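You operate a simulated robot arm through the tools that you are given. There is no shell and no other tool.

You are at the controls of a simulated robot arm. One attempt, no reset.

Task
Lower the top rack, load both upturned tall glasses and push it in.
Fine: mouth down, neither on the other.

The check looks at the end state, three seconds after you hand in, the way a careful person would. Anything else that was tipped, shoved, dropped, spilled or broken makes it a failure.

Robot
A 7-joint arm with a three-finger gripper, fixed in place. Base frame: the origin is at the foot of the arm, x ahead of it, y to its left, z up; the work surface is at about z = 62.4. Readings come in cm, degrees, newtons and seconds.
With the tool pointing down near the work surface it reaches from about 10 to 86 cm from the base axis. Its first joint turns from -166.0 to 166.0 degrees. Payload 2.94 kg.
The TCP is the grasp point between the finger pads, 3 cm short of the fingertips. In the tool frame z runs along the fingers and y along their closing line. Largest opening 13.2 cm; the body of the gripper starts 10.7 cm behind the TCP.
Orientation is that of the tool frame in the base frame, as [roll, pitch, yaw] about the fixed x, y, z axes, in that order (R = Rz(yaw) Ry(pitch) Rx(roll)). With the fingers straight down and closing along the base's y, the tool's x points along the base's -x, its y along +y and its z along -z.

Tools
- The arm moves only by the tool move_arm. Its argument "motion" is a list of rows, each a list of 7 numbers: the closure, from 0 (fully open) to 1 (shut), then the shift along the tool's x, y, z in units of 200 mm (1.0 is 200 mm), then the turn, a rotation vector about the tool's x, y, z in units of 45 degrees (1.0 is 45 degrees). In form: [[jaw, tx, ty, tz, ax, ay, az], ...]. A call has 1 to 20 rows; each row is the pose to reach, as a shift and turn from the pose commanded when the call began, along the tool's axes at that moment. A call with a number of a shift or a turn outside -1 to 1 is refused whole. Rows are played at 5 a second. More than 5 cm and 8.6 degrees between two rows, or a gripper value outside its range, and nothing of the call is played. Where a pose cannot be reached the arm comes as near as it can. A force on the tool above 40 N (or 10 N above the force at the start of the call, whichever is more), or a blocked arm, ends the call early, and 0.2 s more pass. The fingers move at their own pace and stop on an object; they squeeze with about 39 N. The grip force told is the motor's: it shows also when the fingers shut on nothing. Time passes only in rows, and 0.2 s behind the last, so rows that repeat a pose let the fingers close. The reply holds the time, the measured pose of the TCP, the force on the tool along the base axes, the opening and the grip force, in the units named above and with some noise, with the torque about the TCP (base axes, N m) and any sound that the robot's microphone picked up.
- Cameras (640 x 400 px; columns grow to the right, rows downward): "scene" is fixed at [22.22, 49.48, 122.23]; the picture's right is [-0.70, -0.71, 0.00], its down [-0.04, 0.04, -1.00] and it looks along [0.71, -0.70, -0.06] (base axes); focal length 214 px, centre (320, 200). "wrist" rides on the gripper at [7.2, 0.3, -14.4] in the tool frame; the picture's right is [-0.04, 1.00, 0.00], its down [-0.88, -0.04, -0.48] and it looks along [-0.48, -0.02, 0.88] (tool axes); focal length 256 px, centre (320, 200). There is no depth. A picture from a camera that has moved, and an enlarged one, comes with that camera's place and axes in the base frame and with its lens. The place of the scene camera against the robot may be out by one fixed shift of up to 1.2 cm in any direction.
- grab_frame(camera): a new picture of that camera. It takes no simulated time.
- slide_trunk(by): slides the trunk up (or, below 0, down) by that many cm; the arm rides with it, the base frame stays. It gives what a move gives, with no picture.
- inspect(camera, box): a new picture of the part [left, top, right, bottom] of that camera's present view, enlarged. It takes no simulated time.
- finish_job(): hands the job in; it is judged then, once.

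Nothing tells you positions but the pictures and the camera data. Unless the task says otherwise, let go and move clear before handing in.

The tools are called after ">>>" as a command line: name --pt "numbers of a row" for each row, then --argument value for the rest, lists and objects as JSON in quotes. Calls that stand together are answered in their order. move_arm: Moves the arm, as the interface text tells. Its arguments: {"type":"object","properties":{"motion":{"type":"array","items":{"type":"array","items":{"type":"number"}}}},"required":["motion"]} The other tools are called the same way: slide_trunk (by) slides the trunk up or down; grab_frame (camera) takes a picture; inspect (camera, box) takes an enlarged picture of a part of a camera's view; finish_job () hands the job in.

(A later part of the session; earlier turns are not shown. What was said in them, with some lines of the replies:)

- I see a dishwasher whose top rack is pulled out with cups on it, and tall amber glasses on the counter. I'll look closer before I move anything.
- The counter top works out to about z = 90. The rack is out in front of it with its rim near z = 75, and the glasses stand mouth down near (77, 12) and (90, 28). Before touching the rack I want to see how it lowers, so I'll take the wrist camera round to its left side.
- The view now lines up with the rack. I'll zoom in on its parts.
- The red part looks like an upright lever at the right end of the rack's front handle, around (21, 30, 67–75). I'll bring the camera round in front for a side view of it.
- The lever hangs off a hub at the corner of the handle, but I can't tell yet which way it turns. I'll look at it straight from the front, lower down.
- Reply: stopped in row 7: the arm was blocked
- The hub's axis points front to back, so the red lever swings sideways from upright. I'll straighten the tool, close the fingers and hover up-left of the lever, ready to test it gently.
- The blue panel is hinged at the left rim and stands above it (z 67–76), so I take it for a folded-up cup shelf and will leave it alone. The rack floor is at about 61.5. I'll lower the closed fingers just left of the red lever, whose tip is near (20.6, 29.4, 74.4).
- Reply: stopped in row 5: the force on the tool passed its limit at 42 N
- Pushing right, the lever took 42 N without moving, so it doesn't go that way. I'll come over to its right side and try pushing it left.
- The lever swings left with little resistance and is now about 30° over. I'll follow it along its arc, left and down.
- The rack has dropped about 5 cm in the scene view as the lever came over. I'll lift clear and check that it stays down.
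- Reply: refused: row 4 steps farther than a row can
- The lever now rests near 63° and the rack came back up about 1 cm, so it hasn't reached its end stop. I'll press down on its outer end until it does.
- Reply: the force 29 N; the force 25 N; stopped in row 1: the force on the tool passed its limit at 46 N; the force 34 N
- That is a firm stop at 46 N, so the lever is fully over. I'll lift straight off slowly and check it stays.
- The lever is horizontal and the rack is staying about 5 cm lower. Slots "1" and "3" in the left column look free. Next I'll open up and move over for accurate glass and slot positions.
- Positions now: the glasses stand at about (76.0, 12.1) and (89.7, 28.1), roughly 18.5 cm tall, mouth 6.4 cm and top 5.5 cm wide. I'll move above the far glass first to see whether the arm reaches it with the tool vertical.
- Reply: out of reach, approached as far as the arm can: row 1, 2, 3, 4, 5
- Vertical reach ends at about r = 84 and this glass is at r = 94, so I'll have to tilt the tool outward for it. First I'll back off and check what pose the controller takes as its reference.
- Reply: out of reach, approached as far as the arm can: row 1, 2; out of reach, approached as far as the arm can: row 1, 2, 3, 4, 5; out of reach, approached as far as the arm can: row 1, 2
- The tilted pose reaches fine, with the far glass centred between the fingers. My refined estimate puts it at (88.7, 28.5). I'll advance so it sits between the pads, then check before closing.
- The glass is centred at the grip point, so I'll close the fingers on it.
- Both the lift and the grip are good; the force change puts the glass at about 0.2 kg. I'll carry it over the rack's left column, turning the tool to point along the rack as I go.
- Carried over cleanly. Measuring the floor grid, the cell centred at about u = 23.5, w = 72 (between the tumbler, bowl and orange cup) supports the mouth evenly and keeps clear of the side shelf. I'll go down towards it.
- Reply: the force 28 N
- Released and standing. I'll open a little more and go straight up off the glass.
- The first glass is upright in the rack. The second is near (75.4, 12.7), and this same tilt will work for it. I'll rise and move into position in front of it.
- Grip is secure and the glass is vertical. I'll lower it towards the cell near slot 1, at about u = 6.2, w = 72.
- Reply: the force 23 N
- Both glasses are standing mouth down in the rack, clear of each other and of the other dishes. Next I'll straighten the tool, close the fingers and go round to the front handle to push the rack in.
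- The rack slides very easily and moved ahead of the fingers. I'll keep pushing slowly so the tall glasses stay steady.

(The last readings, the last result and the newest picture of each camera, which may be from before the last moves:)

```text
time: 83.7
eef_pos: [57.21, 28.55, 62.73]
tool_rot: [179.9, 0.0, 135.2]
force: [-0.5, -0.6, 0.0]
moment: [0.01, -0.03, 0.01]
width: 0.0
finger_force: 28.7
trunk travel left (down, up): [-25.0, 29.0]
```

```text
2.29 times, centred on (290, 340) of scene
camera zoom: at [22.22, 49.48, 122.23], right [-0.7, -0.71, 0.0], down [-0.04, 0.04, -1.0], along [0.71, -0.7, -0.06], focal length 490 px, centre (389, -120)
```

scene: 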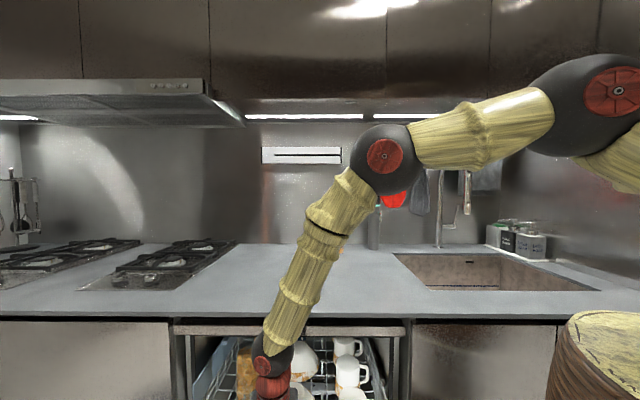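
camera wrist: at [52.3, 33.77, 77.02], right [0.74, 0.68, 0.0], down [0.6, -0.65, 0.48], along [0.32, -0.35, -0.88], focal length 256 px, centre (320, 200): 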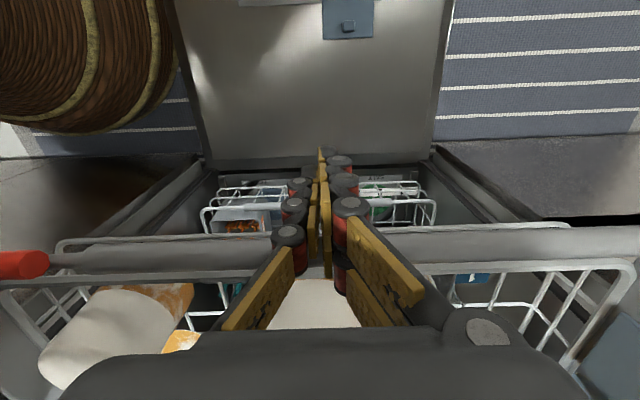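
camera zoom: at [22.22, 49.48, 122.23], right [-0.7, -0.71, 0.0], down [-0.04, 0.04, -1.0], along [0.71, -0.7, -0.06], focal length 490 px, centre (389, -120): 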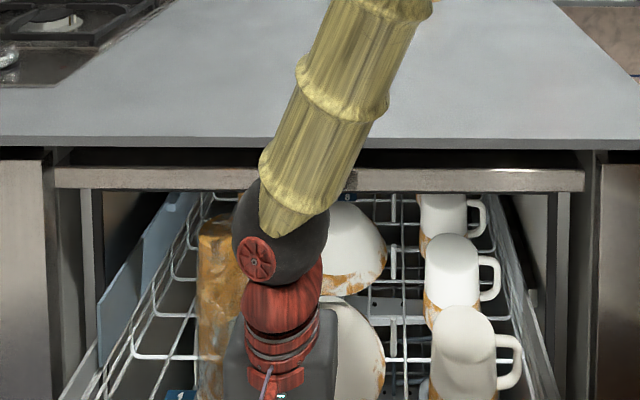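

The rack is most of the way in and the glasses are upright, well below the counter lip. To finish without the wrist hitting the counter, I'll back off slightly and tilt the tool so only the fingers go under.

>>> move_arm --pt "1 0.05 0 0 0 0 0" --pt "1 0.12 0 0 0 0 0" --pt "1 0.14 0 -0.025 0 -0.155 0" --pt "1 0.14 0 -0.05 0 -0.31 0" --pt "1 0.14 0 -0.075 0 -0.465 0" --pt "1 0.14 0 -0.1 0 -0.62 0" --pt "1 0.14 0 -0.115 0 -0.776 0" --pt "1 0.14 0 -0.115 0 -0.776 0"

>>> grab_frame --camera "wrist"

>>> grab_frame --camera "scene"

```text
time: 85.5
eef_pos: [55.3, 30.44, 64.93]
tool_rot: [179.6, 35.1, 135.0]
force: [-0.6, 0.0, -0.8]
moment: [-0.02, -0.03, -0.02]
width: 0.0
finger_force: 28.2
trunk travel left (down, up): [-25.0, 29.0]
```

```text
taken
camera wrist: at [45.39, 40.66, 72.59], right [0.73, 0.68, 0.03], down [0.29, -0.34, 0.89], along [0.62, -0.64, -0.45], focal length 256 px, centre (320, 200)
```

wrist: 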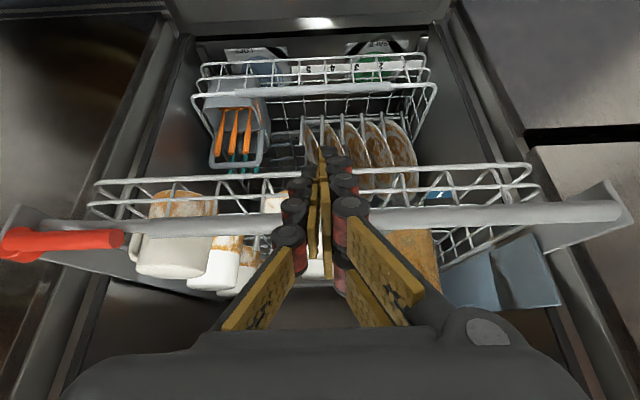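

```text
taken
```

scene: 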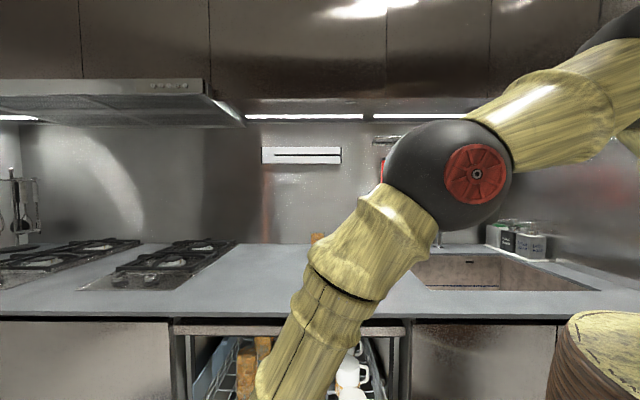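

>>> move_arm --pt "1 -0.0205 0 0.0143 0 0 0" --pt "1 -0.041 0 0.0287 0 0 0" --pt "1 -0.0615 0 0.043 0 0 0" --pt "1 -0.082 0 0.0574 0 0 0" --pt "1 -0.1025 0 0.0717 0 0 0" --pt "1 -0.123 0 0.086 0 0 0" --pt "1 -0.1434 0 0.1004 0 0 0" --pt "1 -0.1639 0 0.1147 0 0 0" --pt "1 -0.1844 0 0.1291 0 0 0" --pt "1 -0.2049 0 0.1434 0 0 0" --pt "1 -0.2254 0 0.1578 0 0 0" --pt "1 -0.2459 0 0.1721 0 0 0" --pt "1 -0.2664 0 0.1865 0 0 0" --pt "1 -0.2869 0 0.2008 0 0 0" --pt "1 -0.3074 0 0.2152 0 0 0" --pt "1 -0.3279 0 0.2295 0 0 0"

>>> grab_frame --camera "wrist"

>>> grab_frame --camera "scene"

```text
time: 88.9
eef_pos: [60.84, 24.88, 65.04]
tool_rot: [179.9, 34.9, 135.1]
force: [0.2, 0.4, 0.1]
moment: [0.0, 0.0, -0.01]
width: 0.03
finger_force: 28.1
trunk travel left (down, up): [-25.0, 29.0]
```

```text
taken
camera wrist: at [51.02, 34.95, 72.63], right [0.73, 0.68, 0.03], down [0.29, -0.35, 0.89], along [0.62, -0.64, -0.45], focal length 256 px, centre (320, 200)
```

wrist: 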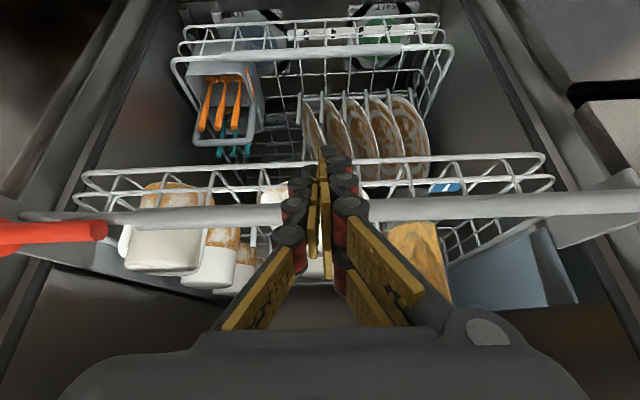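

```text
taken
```

scene: 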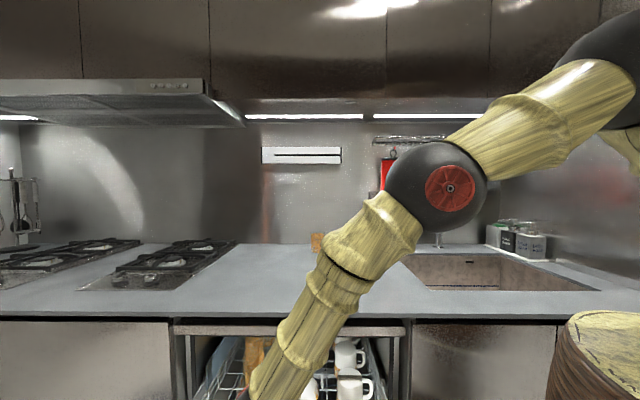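

>>> move_arm --pt "1 -0.0205 0 0.0143 0 0 0" --pt "1 -0.041 0 0.0287 0 0 0" --pt "1 -0.0615 0 0.043 0 0 0" --pt "1 -0.082 0 0.0574 0 0 0" --pt "1 -0.1025 0 0.0717 0 0 0" --pt "1 -0.123 0 0.086 0 0 0" --pt "1 -0.1434 0 0.1004 0 0 0" --pt "1 -0.1639 0 0.1147 0 0 0" --pt "1 -0.1844 0 0.1291 0 0 0" --pt "1 -0.2049 0 0.1434 0 0 0"

>>> grab_frame --camera "wrist"

>>> grab_frame --camera "scene"

```text
time: 91.1
eef_pos: [64.28, 21.35, 64.76]
tool_rot: [179.8, 34.8, 134.9]
force: [0.0, -0.4, 1.1]
moment: [0.01, -0.02, 0.02]
width: 0.0
finger_force: 28.9
trunk travel left (down, up): [-25.0, 29.0]
```

```text
taken
camera wrist: at [54.49, 31.44, 72.56], right [0.73, 0.68, 0.03], down [0.29, -0.35, 0.89], along [0.62, -0.64, -0.45], focal length 256 px, centre (320, 200)
```

wrist: 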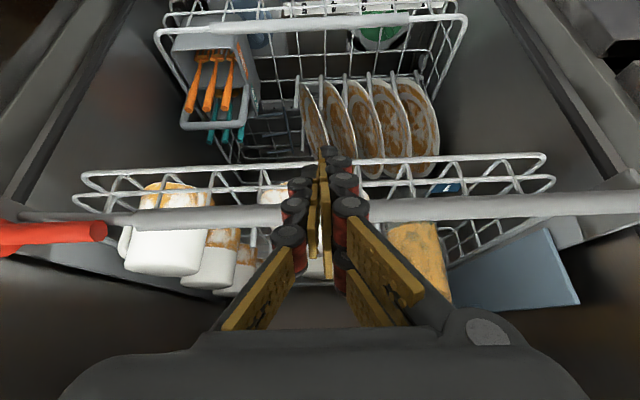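

```text
taken
```

scene: 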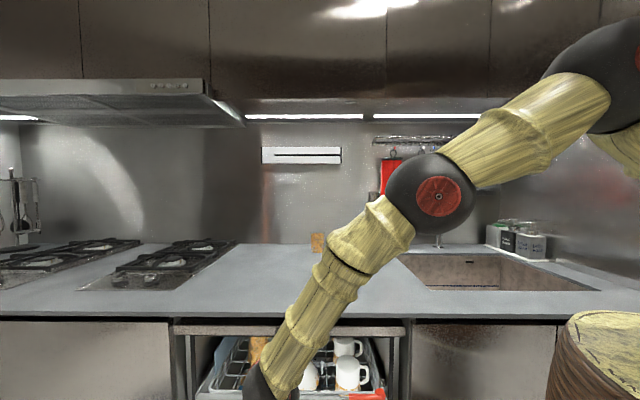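

>>> move_arm --pt "1 -0.0164 0 0.0115 0 0 0" --pt "1 -0.0328 0 0.0229 0 0 0" --pt "1 -0.0492 0 0.0344 0 0 0" --pt "1 -0.0656 0 0.0459 0 0 0" --pt "1 -0.082 0 0.0574 0 0 0" --pt "1 -0.0983 0 0.0688 0 0 0" --pt "1 -0.1147 0 0.0803 0 0 0" --pt "1 -0.1311 0 0.0918 0 0 0" --pt "1 -0.1475 0 0.1032 0 0 0" --pt "1 -0.1639 0 0.1147 0 0 0"

>>> grab_frame --camera "wrist"

>>> grab_frame --camera "scene"

```text
time: 93.3
eef_pos: [67.28, 18.47, 64.86]
tool_rot: [179.8, 34.9, 135.1]
force: [-0.5, -0.4, 0.5]
moment: [-0.02, 0.01, 0.01]
width: 0.0
finger_force: 28.8
trunk travel left (down, up): [-25.0, 29.0]
```

```text
taken
camera wrist: at [57.45, 28.61, 72.5], right [0.73, 0.68, 0.03], down [0.29, -0.35, 0.89], along [0.62, -0.64, -0.45], focal length 256 px, centre (320, 200)
```

wrist: 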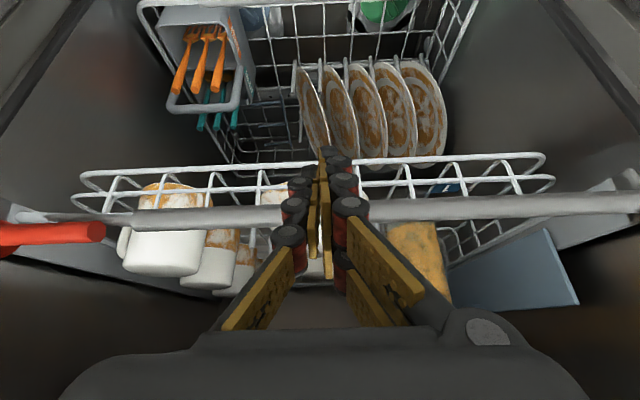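

```text
taken
```

scene: 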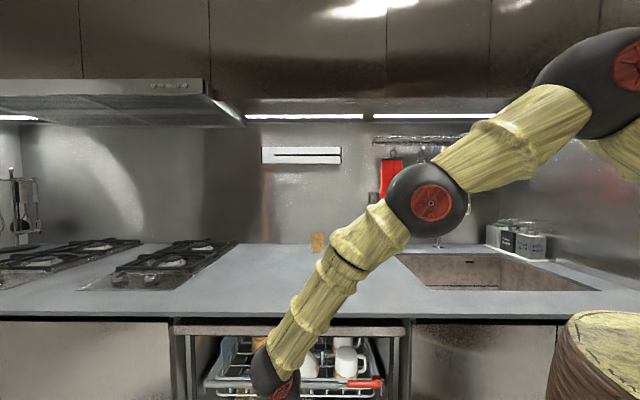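

>>> move_arm --pt "1 -0.0123 0 0.0086 0 0 0" --pt "1 -0.0246 0 0.0172 0 0 0" --pt "1 -0.0369 0 0.0258 0 0 0" --pt "1 -0.0492 0 0.0344 0 0 0" --pt "1 -0.0615 0 0.043 0 0 0" --pt "1 -0.0738 0 0.0516 0 0 0" --pt "1 -0.086 0 0.0602 0 0 0" --pt "1 -0.0983 0 0.0688 0 0 0" --pt "1 -0.1106 0 0.0774 0 0 0" --pt "1 -0.1229 0 0.086 0 0 0"

>>> grab_frame --camera "wrist"

>>> grab_frame --camera "scene"

>>> inspect --camera "scene" --box '[160, 300, 420, 400]'

```text
time: 95.3
eef_pos: [68.54, 16.87, 64.33]
tool_rot: [180.0, 34.4, 135.3]
force: [-4.3, 10.7, -7.4]
moment: [0.09, 0.21, 0.1]
width: 0.0
finger_force: 28.2
trunk travel left (down, up): [-25.0, 29.0]
stopped in row 10: the force on the tool passed its limit at 44 N (the readings are from after the stop); the commanded pose is now the measured one
```

```text
taken
camera wrist: at [58.86, 26.87, 72.19], right [0.73, 0.69, 0.02], down [0.3, -0.35, 0.89], along [0.62, -0.64, -0.46], focal length 256 px, centre (320, 200)
```

wrist: 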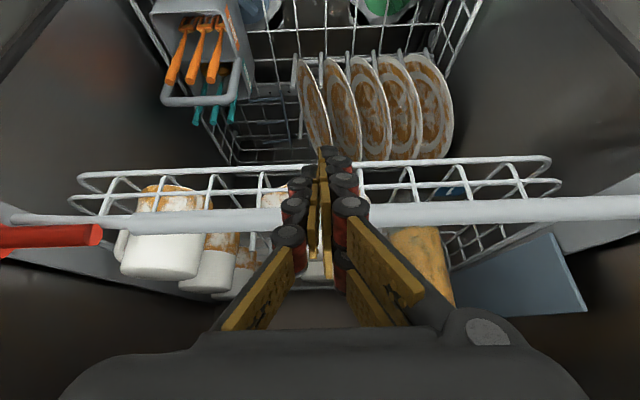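

```text
taken
```

scene: 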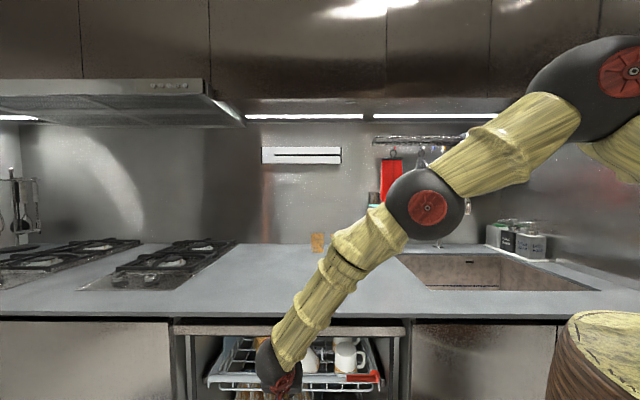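

```text
2.46 times, centred on (290, 350) of scene
camera zoom: at [22.22, 49.48, 122.23], right [-0.7, -0.71, 0.0], down [-0.04, 0.04, -1.0], along [0.71, -0.7, -0.06], focal length 528 px, centre (394, -169)
```

zoom: 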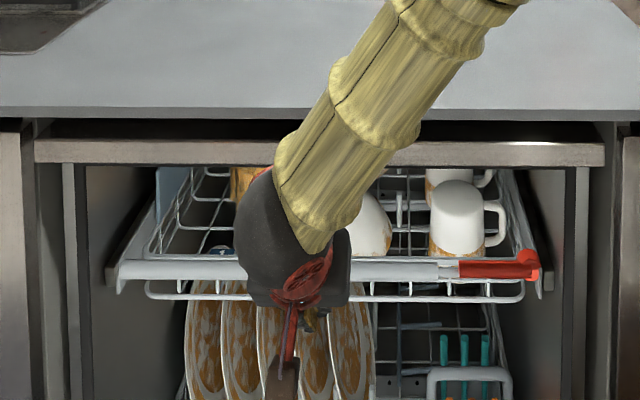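

The rack met a firm stop after about 45 cm of travel, with the handle now well inside the front line. I'll check how things sit before withdrawing.

>>> inspect --camera "wrist" --box '[340, 140, 500, 320]'

>>> inspect --camera "wrist" --box '[60, 140, 340, 320]'

```text
2.22 times, centred on (420, 230) of wrist
camera zoom: at [58.86, 26.87, 72.19], right [0.73, 0.69, 0.02], down [0.3, -0.35, 0.89], along [0.62, -0.64, -0.46], focal length 569 px, centre (98, 133)
```

zoom: 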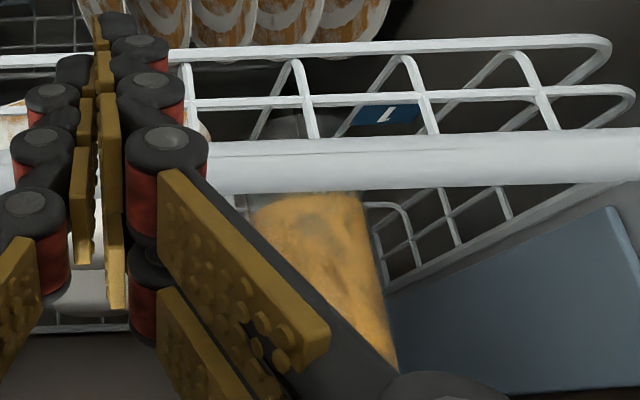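

```text
2.22 times, centred on (200, 230) of wrist
camera zoom: at [58.86, 26.87, 72.19], right [0.73, 0.69, 0.02], down [0.3, -0.35, 0.89], along [0.62, -0.64, -0.46], focal length 569 px, centre (587, 133)
```

zoom: 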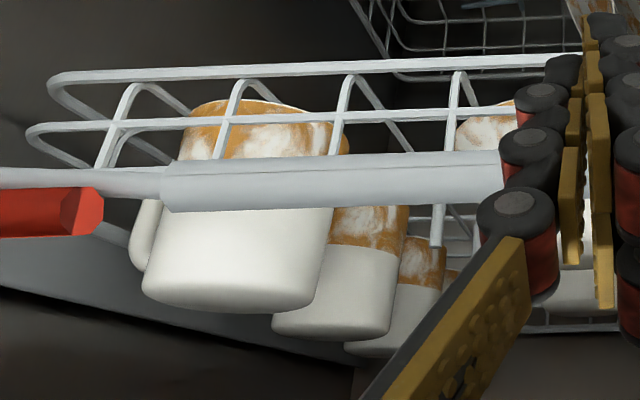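

>>> move_arm --pt "1 0.041 0 -0.0287 0 0 0" --pt "1 0.123 0 -0.086 0 0 0" --pt "1 0.287 0 -0.2 0 0 0" --pt "1 0.45 0 -0.315 0 0 0" --pt "1 0.614 0 -0.43 0 0 0" --pt "1 0.778 0 -0.545 0 0 0" --pt "1 0.92 0 -0.645 0 0 0"

>>> grab_frame --camera "wrist"

>>> grab_frame --camera "scene"

>>> inspect --camera "wrist" --box '[130, 100, 510, 340]'

```text
time: 96.9
eef_pos: [52.68, 32.74, 64.58]
tool_rot: [179.9, 34.7, 135.1]
force: [0.0, -0.2, -0.8]
moment: [0.0, -0.02, 0.02]
width: 0.0
finger_force: 28.3
trunk travel left (down, up): [-25.0, 29.0]
```

```text
taken
camera wrist: at [42.93, 42.8, 72.46], right [0.73, 0.68, 0.03], down [0.29, -0.35, 0.89], along [0.62, -0.64, -0.45], focal length 256 px, centre (320, 200)
```

wrist: 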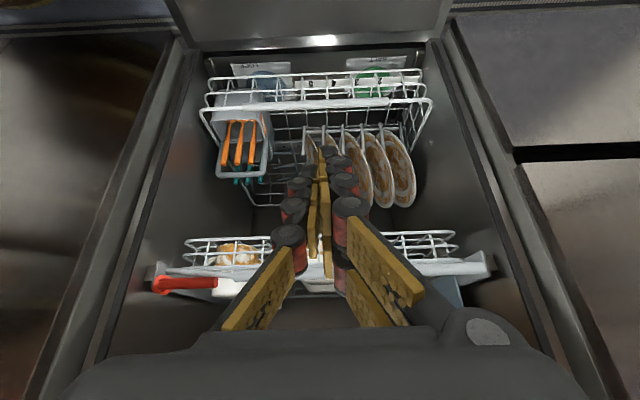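

```text
taken
```

scene: 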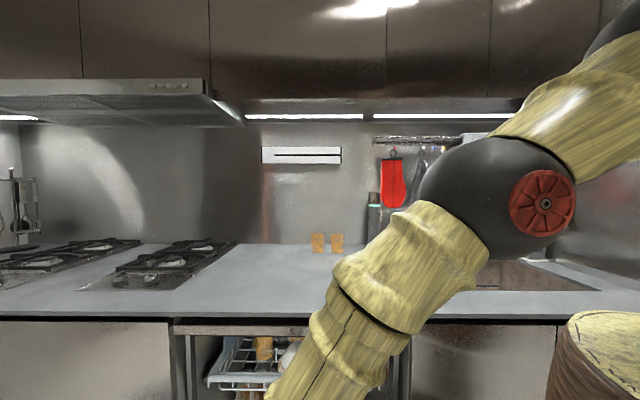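

```text
1.67 times, centred on (320, 220) of wrist
camera zoom: at [42.93, 42.8, 72.46], right [0.73, 0.68, 0.03], down [0.29, -0.35, 0.89], along [0.62, -0.64, -0.45], focal length 427 px, centre (320, 167)
```

zoom: 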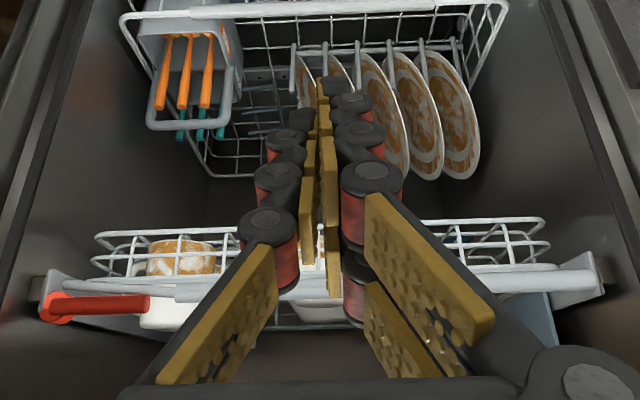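

>>> move_arm --pt "1 0.041 -0.105 -0.141 0 -0.139 0" --pt "1 0.082 -0.21 -0.282 0 -0.278 0" --pt "1 0.123 -0.315 -0.422 0 -0.417 0" --pt "1 0.1635 -0.42 -0.563 0 -0.556 0" --pt "1 0.1635 -0.42 -0.563 0 -0.556 0"

>>> grab_frame --camera "wrist"

>>> inspect --camera "wrist" --box '[180, 60, 580, 300]'

>>> grab_frame --camera "scene"

```text
time: 98.1
eef_pos: [40.4, 33.08, 72.14]
tool_rot: [180.0, 59.6, 135.2]
force: [-0.7, 0.2, 0.2]
moment: [0.05, -0.03, 0.01]
width: 0.0
finger_force: 29.2
trunk travel left (down, up): [-25.0, 29.0]
```

```text
taken
camera wrist: at [29.23, 44.46, 73.21], right [0.72, 0.69, 0.04], down [0.0, -0.05, 1.0], along [0.7, -0.72, -0.03], focal length 256 px, centre (320, 200)
```

wrist: 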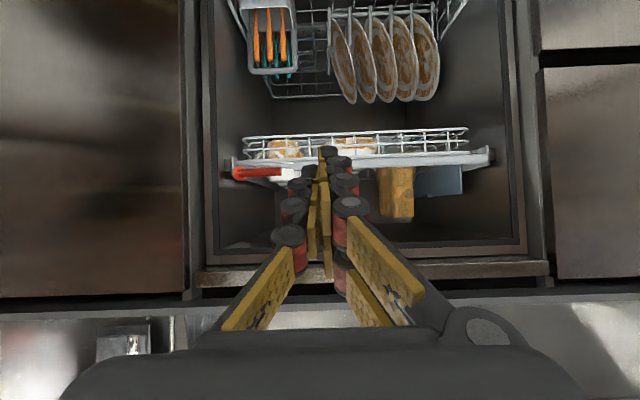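

```text
1.60 times, centred on (380, 180) of wrist
camera zoom: at [29.23, 44.46, 73.21], right [0.72, 0.69, 0.04], down [0.0, -0.05, 1.0], along [0.7, -0.72, -0.03], focal length 410 px, centre (224, 232)
```

zoom: 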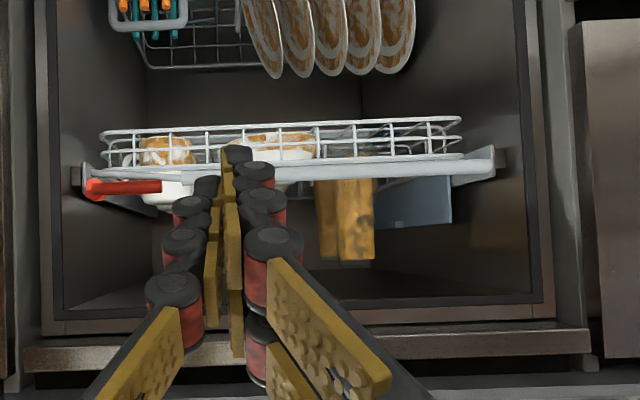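

```text
taken
```

scene: 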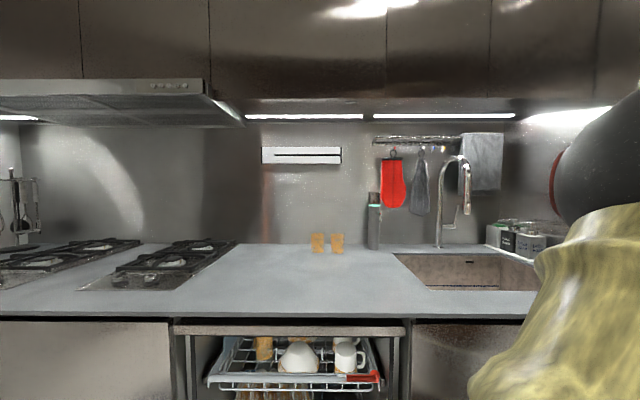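

>>> inspect --camera "scene" --box '[190, 310, 410, 400]'

>>> inspect --camera "wrist" --box '[350, 110, 510, 240]'

>>> inspect --camera "wrist" --box '[200, 110, 360, 240]'

```text
2.91 times, centred on (300, 355) of scene
camera zoom: at [22.22, 49.48, 122.23], right [-0.7, -0.71, 0.0], down [-0.04, 0.04, -1.0], along [0.71, -0.7, -0.06], focal length 624 px, centre (378, -251)
```

zoom: 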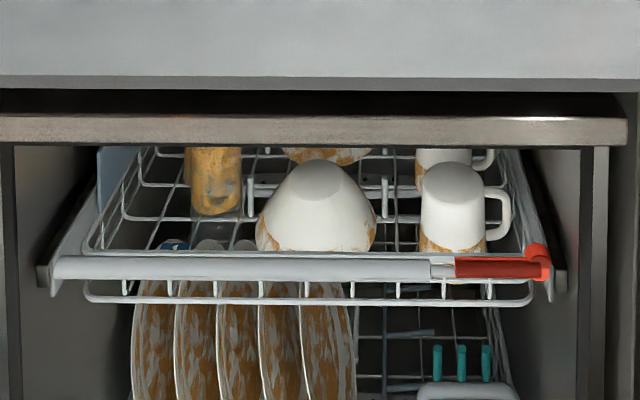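

```text
3.08 times, centred on (430, 175) of wrist
camera zoom: at [29.23, 44.46, 73.21], right [0.72, 0.69, 0.04], down [0.0, -0.05, 1.0], along [0.7, -0.72, -0.03], focal length 788 px, centre (-18, 277)
```

zoom: 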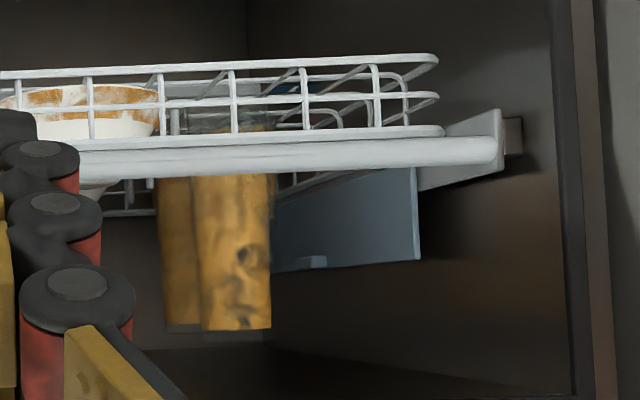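

```text
3.08 times, centred on (280, 175) of wrist
camera zoom: at [29.23, 44.46, 73.21], right [0.72, 0.69, 0.04], down [0.0, -0.05, 1.0], along [0.7, -0.72, -0.03], focal length 788 px, centre (443, 277)
```

zoom: 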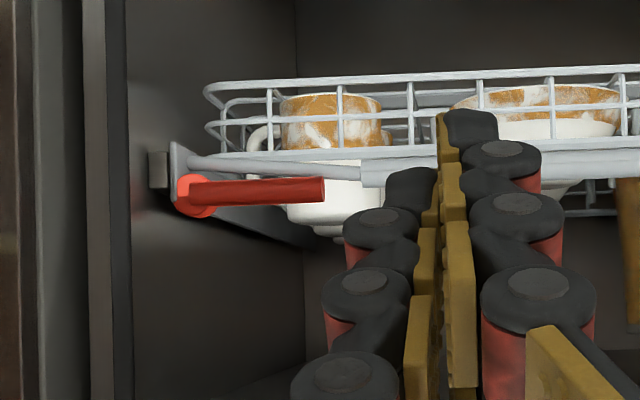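

The rack is fully in and still lowered with its lever down. Both glasses stand mouth down and apart, and nothing else has moved. I'll bring the arm clear of the dishwasher before a last check.

>>> move_arm --pt "1 -0.081 0 -0.125 0 0.148 0" --pt "1 -0.163 0 -0.25 0 0.296 0" --pt "1 -0.244 0 -0.375 0 0.444 0" --pt "1 -0.325 0 -0.5 0 0.593 0" --pt "1 -0.407 0 -0.625 0 0.741 0" --pt "1 -0.488 0 -0.75 0 0.889 0" --pt "1 -0.488 0 -0.75 0 0.889 0"

>>> grab_frame --camera "wrist"

>>> grab_frame --camera "scene"

```text
time: 99.7
eef_pos: [34.88, 38.51, 88.15]
tool_rot: [179.9, 19.5, 135.3]
force: [0.1, 0.0, 0.6]
moment: [0.01, 0.0, -0.01]
width: 0.0
finger_force: 28.3
trunk travel left (down, up): [-25.0, 29.0]
```

```text
taken
camera wrist: at [26.72, 46.87, 99.29], right [0.73, 0.68, 0.02], down [0.45, -0.5, 0.74], along [0.51, -0.54, -0.67], focal length 256 px, centre (320, 200)
```

wrist: 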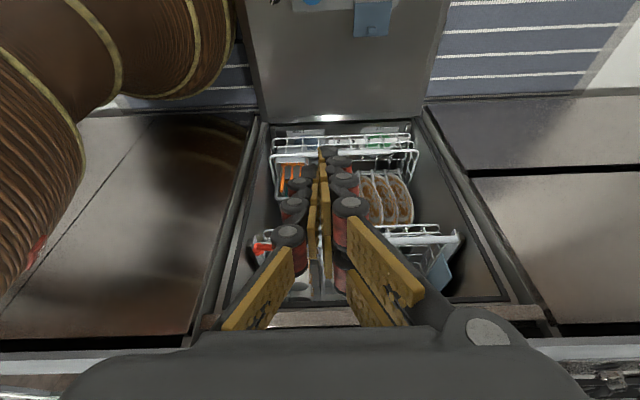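

```text
taken
```

scene: 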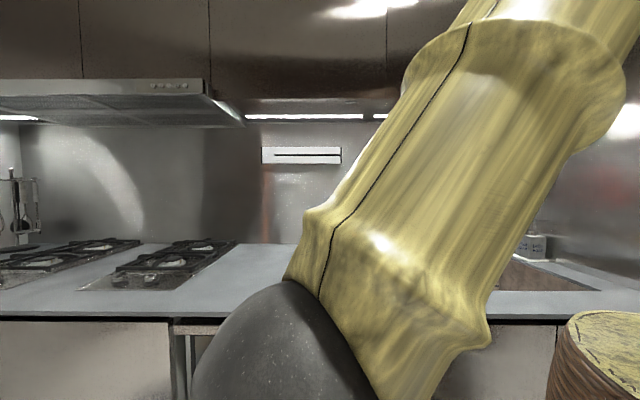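

>>> move_arm --pt "0.8 -0.06 -0.1 -0.17 0 0.08 0" --pt "0.6 -0.12 -0.2 -0.34 0 0.16 0" --pt "0.4 -0.18 -0.3 -0.51 0 0.24 0" --pt "0.2 -0.24 -0.4 -0.68 0 0.32 0" --pt "0 -0.3 -0.5 -0.85 0 0.4 0" --pt "0 -0.3 -0.5 -0.95 0 0.4 0"

>>> grab_frame --camera "scene"

>>> grab_frame --camera "wrist"

```text
time: 101.1
eef_pos: [27.11, 31.8, 107.93]
tool_rot: [179.9, 1.5, 135.4]
force: [0.4, 0.2, -0.1]
moment: [0.03, -0.05, 0.05]
width: 8.7
finger_force: 0.1
trunk travel left (down, up): [-25.0, 29.0]
```

```text
taken
```

scene: 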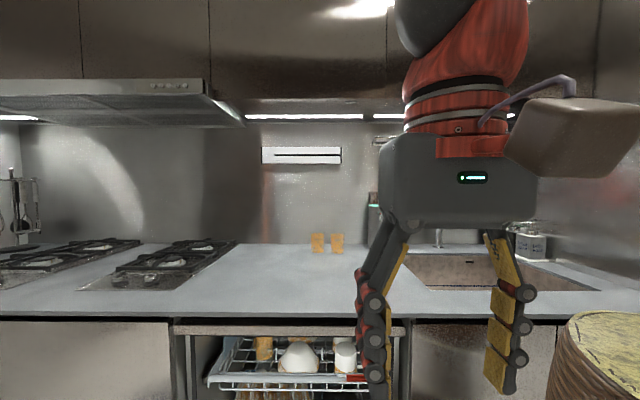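

```text
taken
camera wrist: at [21.89, 37.34, 122.24], right [0.73, 0.68, 0.0], down [0.59, -0.64, 0.5], along [0.34, -0.36, -0.87], focal length 256 px, centre (320, 200)
```

wrist: 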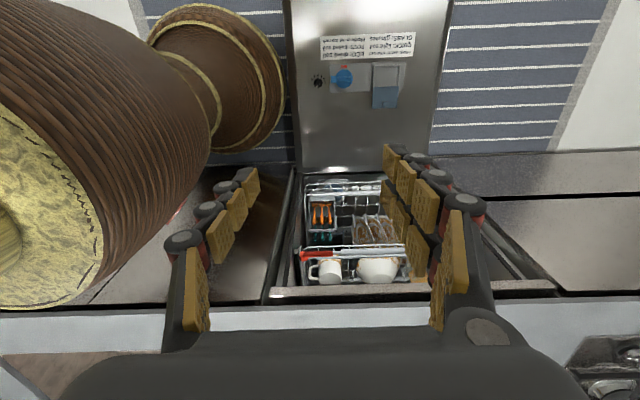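

>>> inspect --camera "scene" --box '[170, 300, 410, 400]'

>>> inspect --camera "wrist" --box '[270, 160, 430, 300]'

>>> inspect --camera "scene" --box '[200, 325, 290, 395]'

```text
2.67 times, centred on (290, 350) of scene
camera zoom: at [22.22, 49.48, 122.23], right [-0.7, -0.71, 0.0], down [-0.04, 0.04, -1.0], along [0.71, -0.7, -0.06], focal length 572 px, centre (400, -200)
```

zoom: 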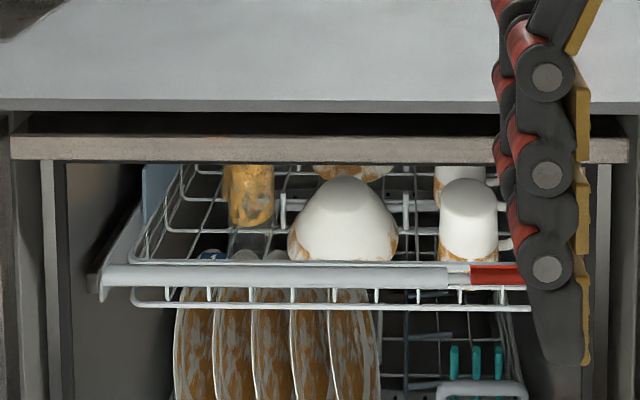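

```text
2.86 times, centred on (350, 230) of wrist
camera zoom: at [21.89, 37.34, 122.24], right [0.73, 0.68, 0.0], down [0.59, -0.64, 0.5], along [0.34, -0.36, -0.87], focal length 731 px, centre (234, 114)
```

zoom: 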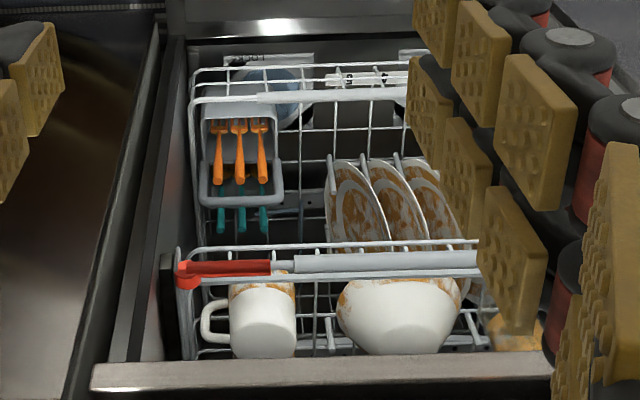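

```text
5.71 times, centred on (245, 360) of scene
camera zoom: at [22.22, 49.48, 122.23], right [-0.7, -0.71, 0.0], down [-0.04, 0.04, -1.0], along [0.71, -0.7, -0.06], focal length 1226 px, centre (749, -714)
```

zoom: 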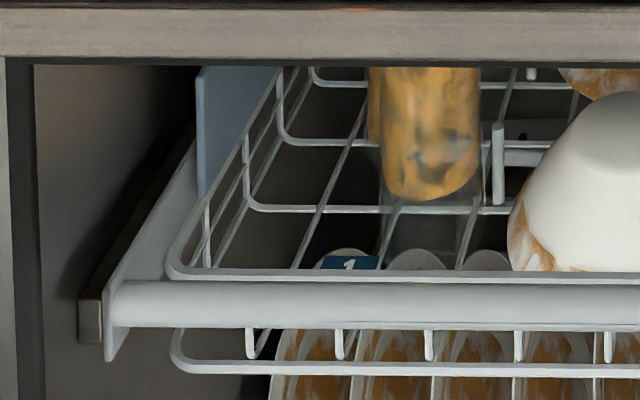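

The rack is lowered and pushed right in. Both tall glasses stand mouth down on the rack floor, clear of each other and of the other dishes, and the arm is open and out of the way. I'm handing in.

>>> finish_job

```text
The job is handed in.
```

The top rack is lowered, both tall glasses are loaded mouth down, and the rack is pushed in. I have handed the job in; no verdict came back.

- **Rack height:** I lowered it with the red lever at the right end of the handle, by about 5 cm. The lever stayed down after I let go.
- **Glasses:** both went into the left column, one near tag 1 and one just in front of tag 3. They don't touch each other or the other dishes. Each settled with a slight lean, which I estimate at under 2°.
- **Push in:** the rack slid in easily and met a firm stop after about 45 cm, with the handle inside the cabinet front.
- **Everything else:** in the final pictures the other dishes were in place and nothing on the counter had moved. I left the folded-up side shelf as it was.

The arm is empty, with the gripper open, and clear of the dishwasher.
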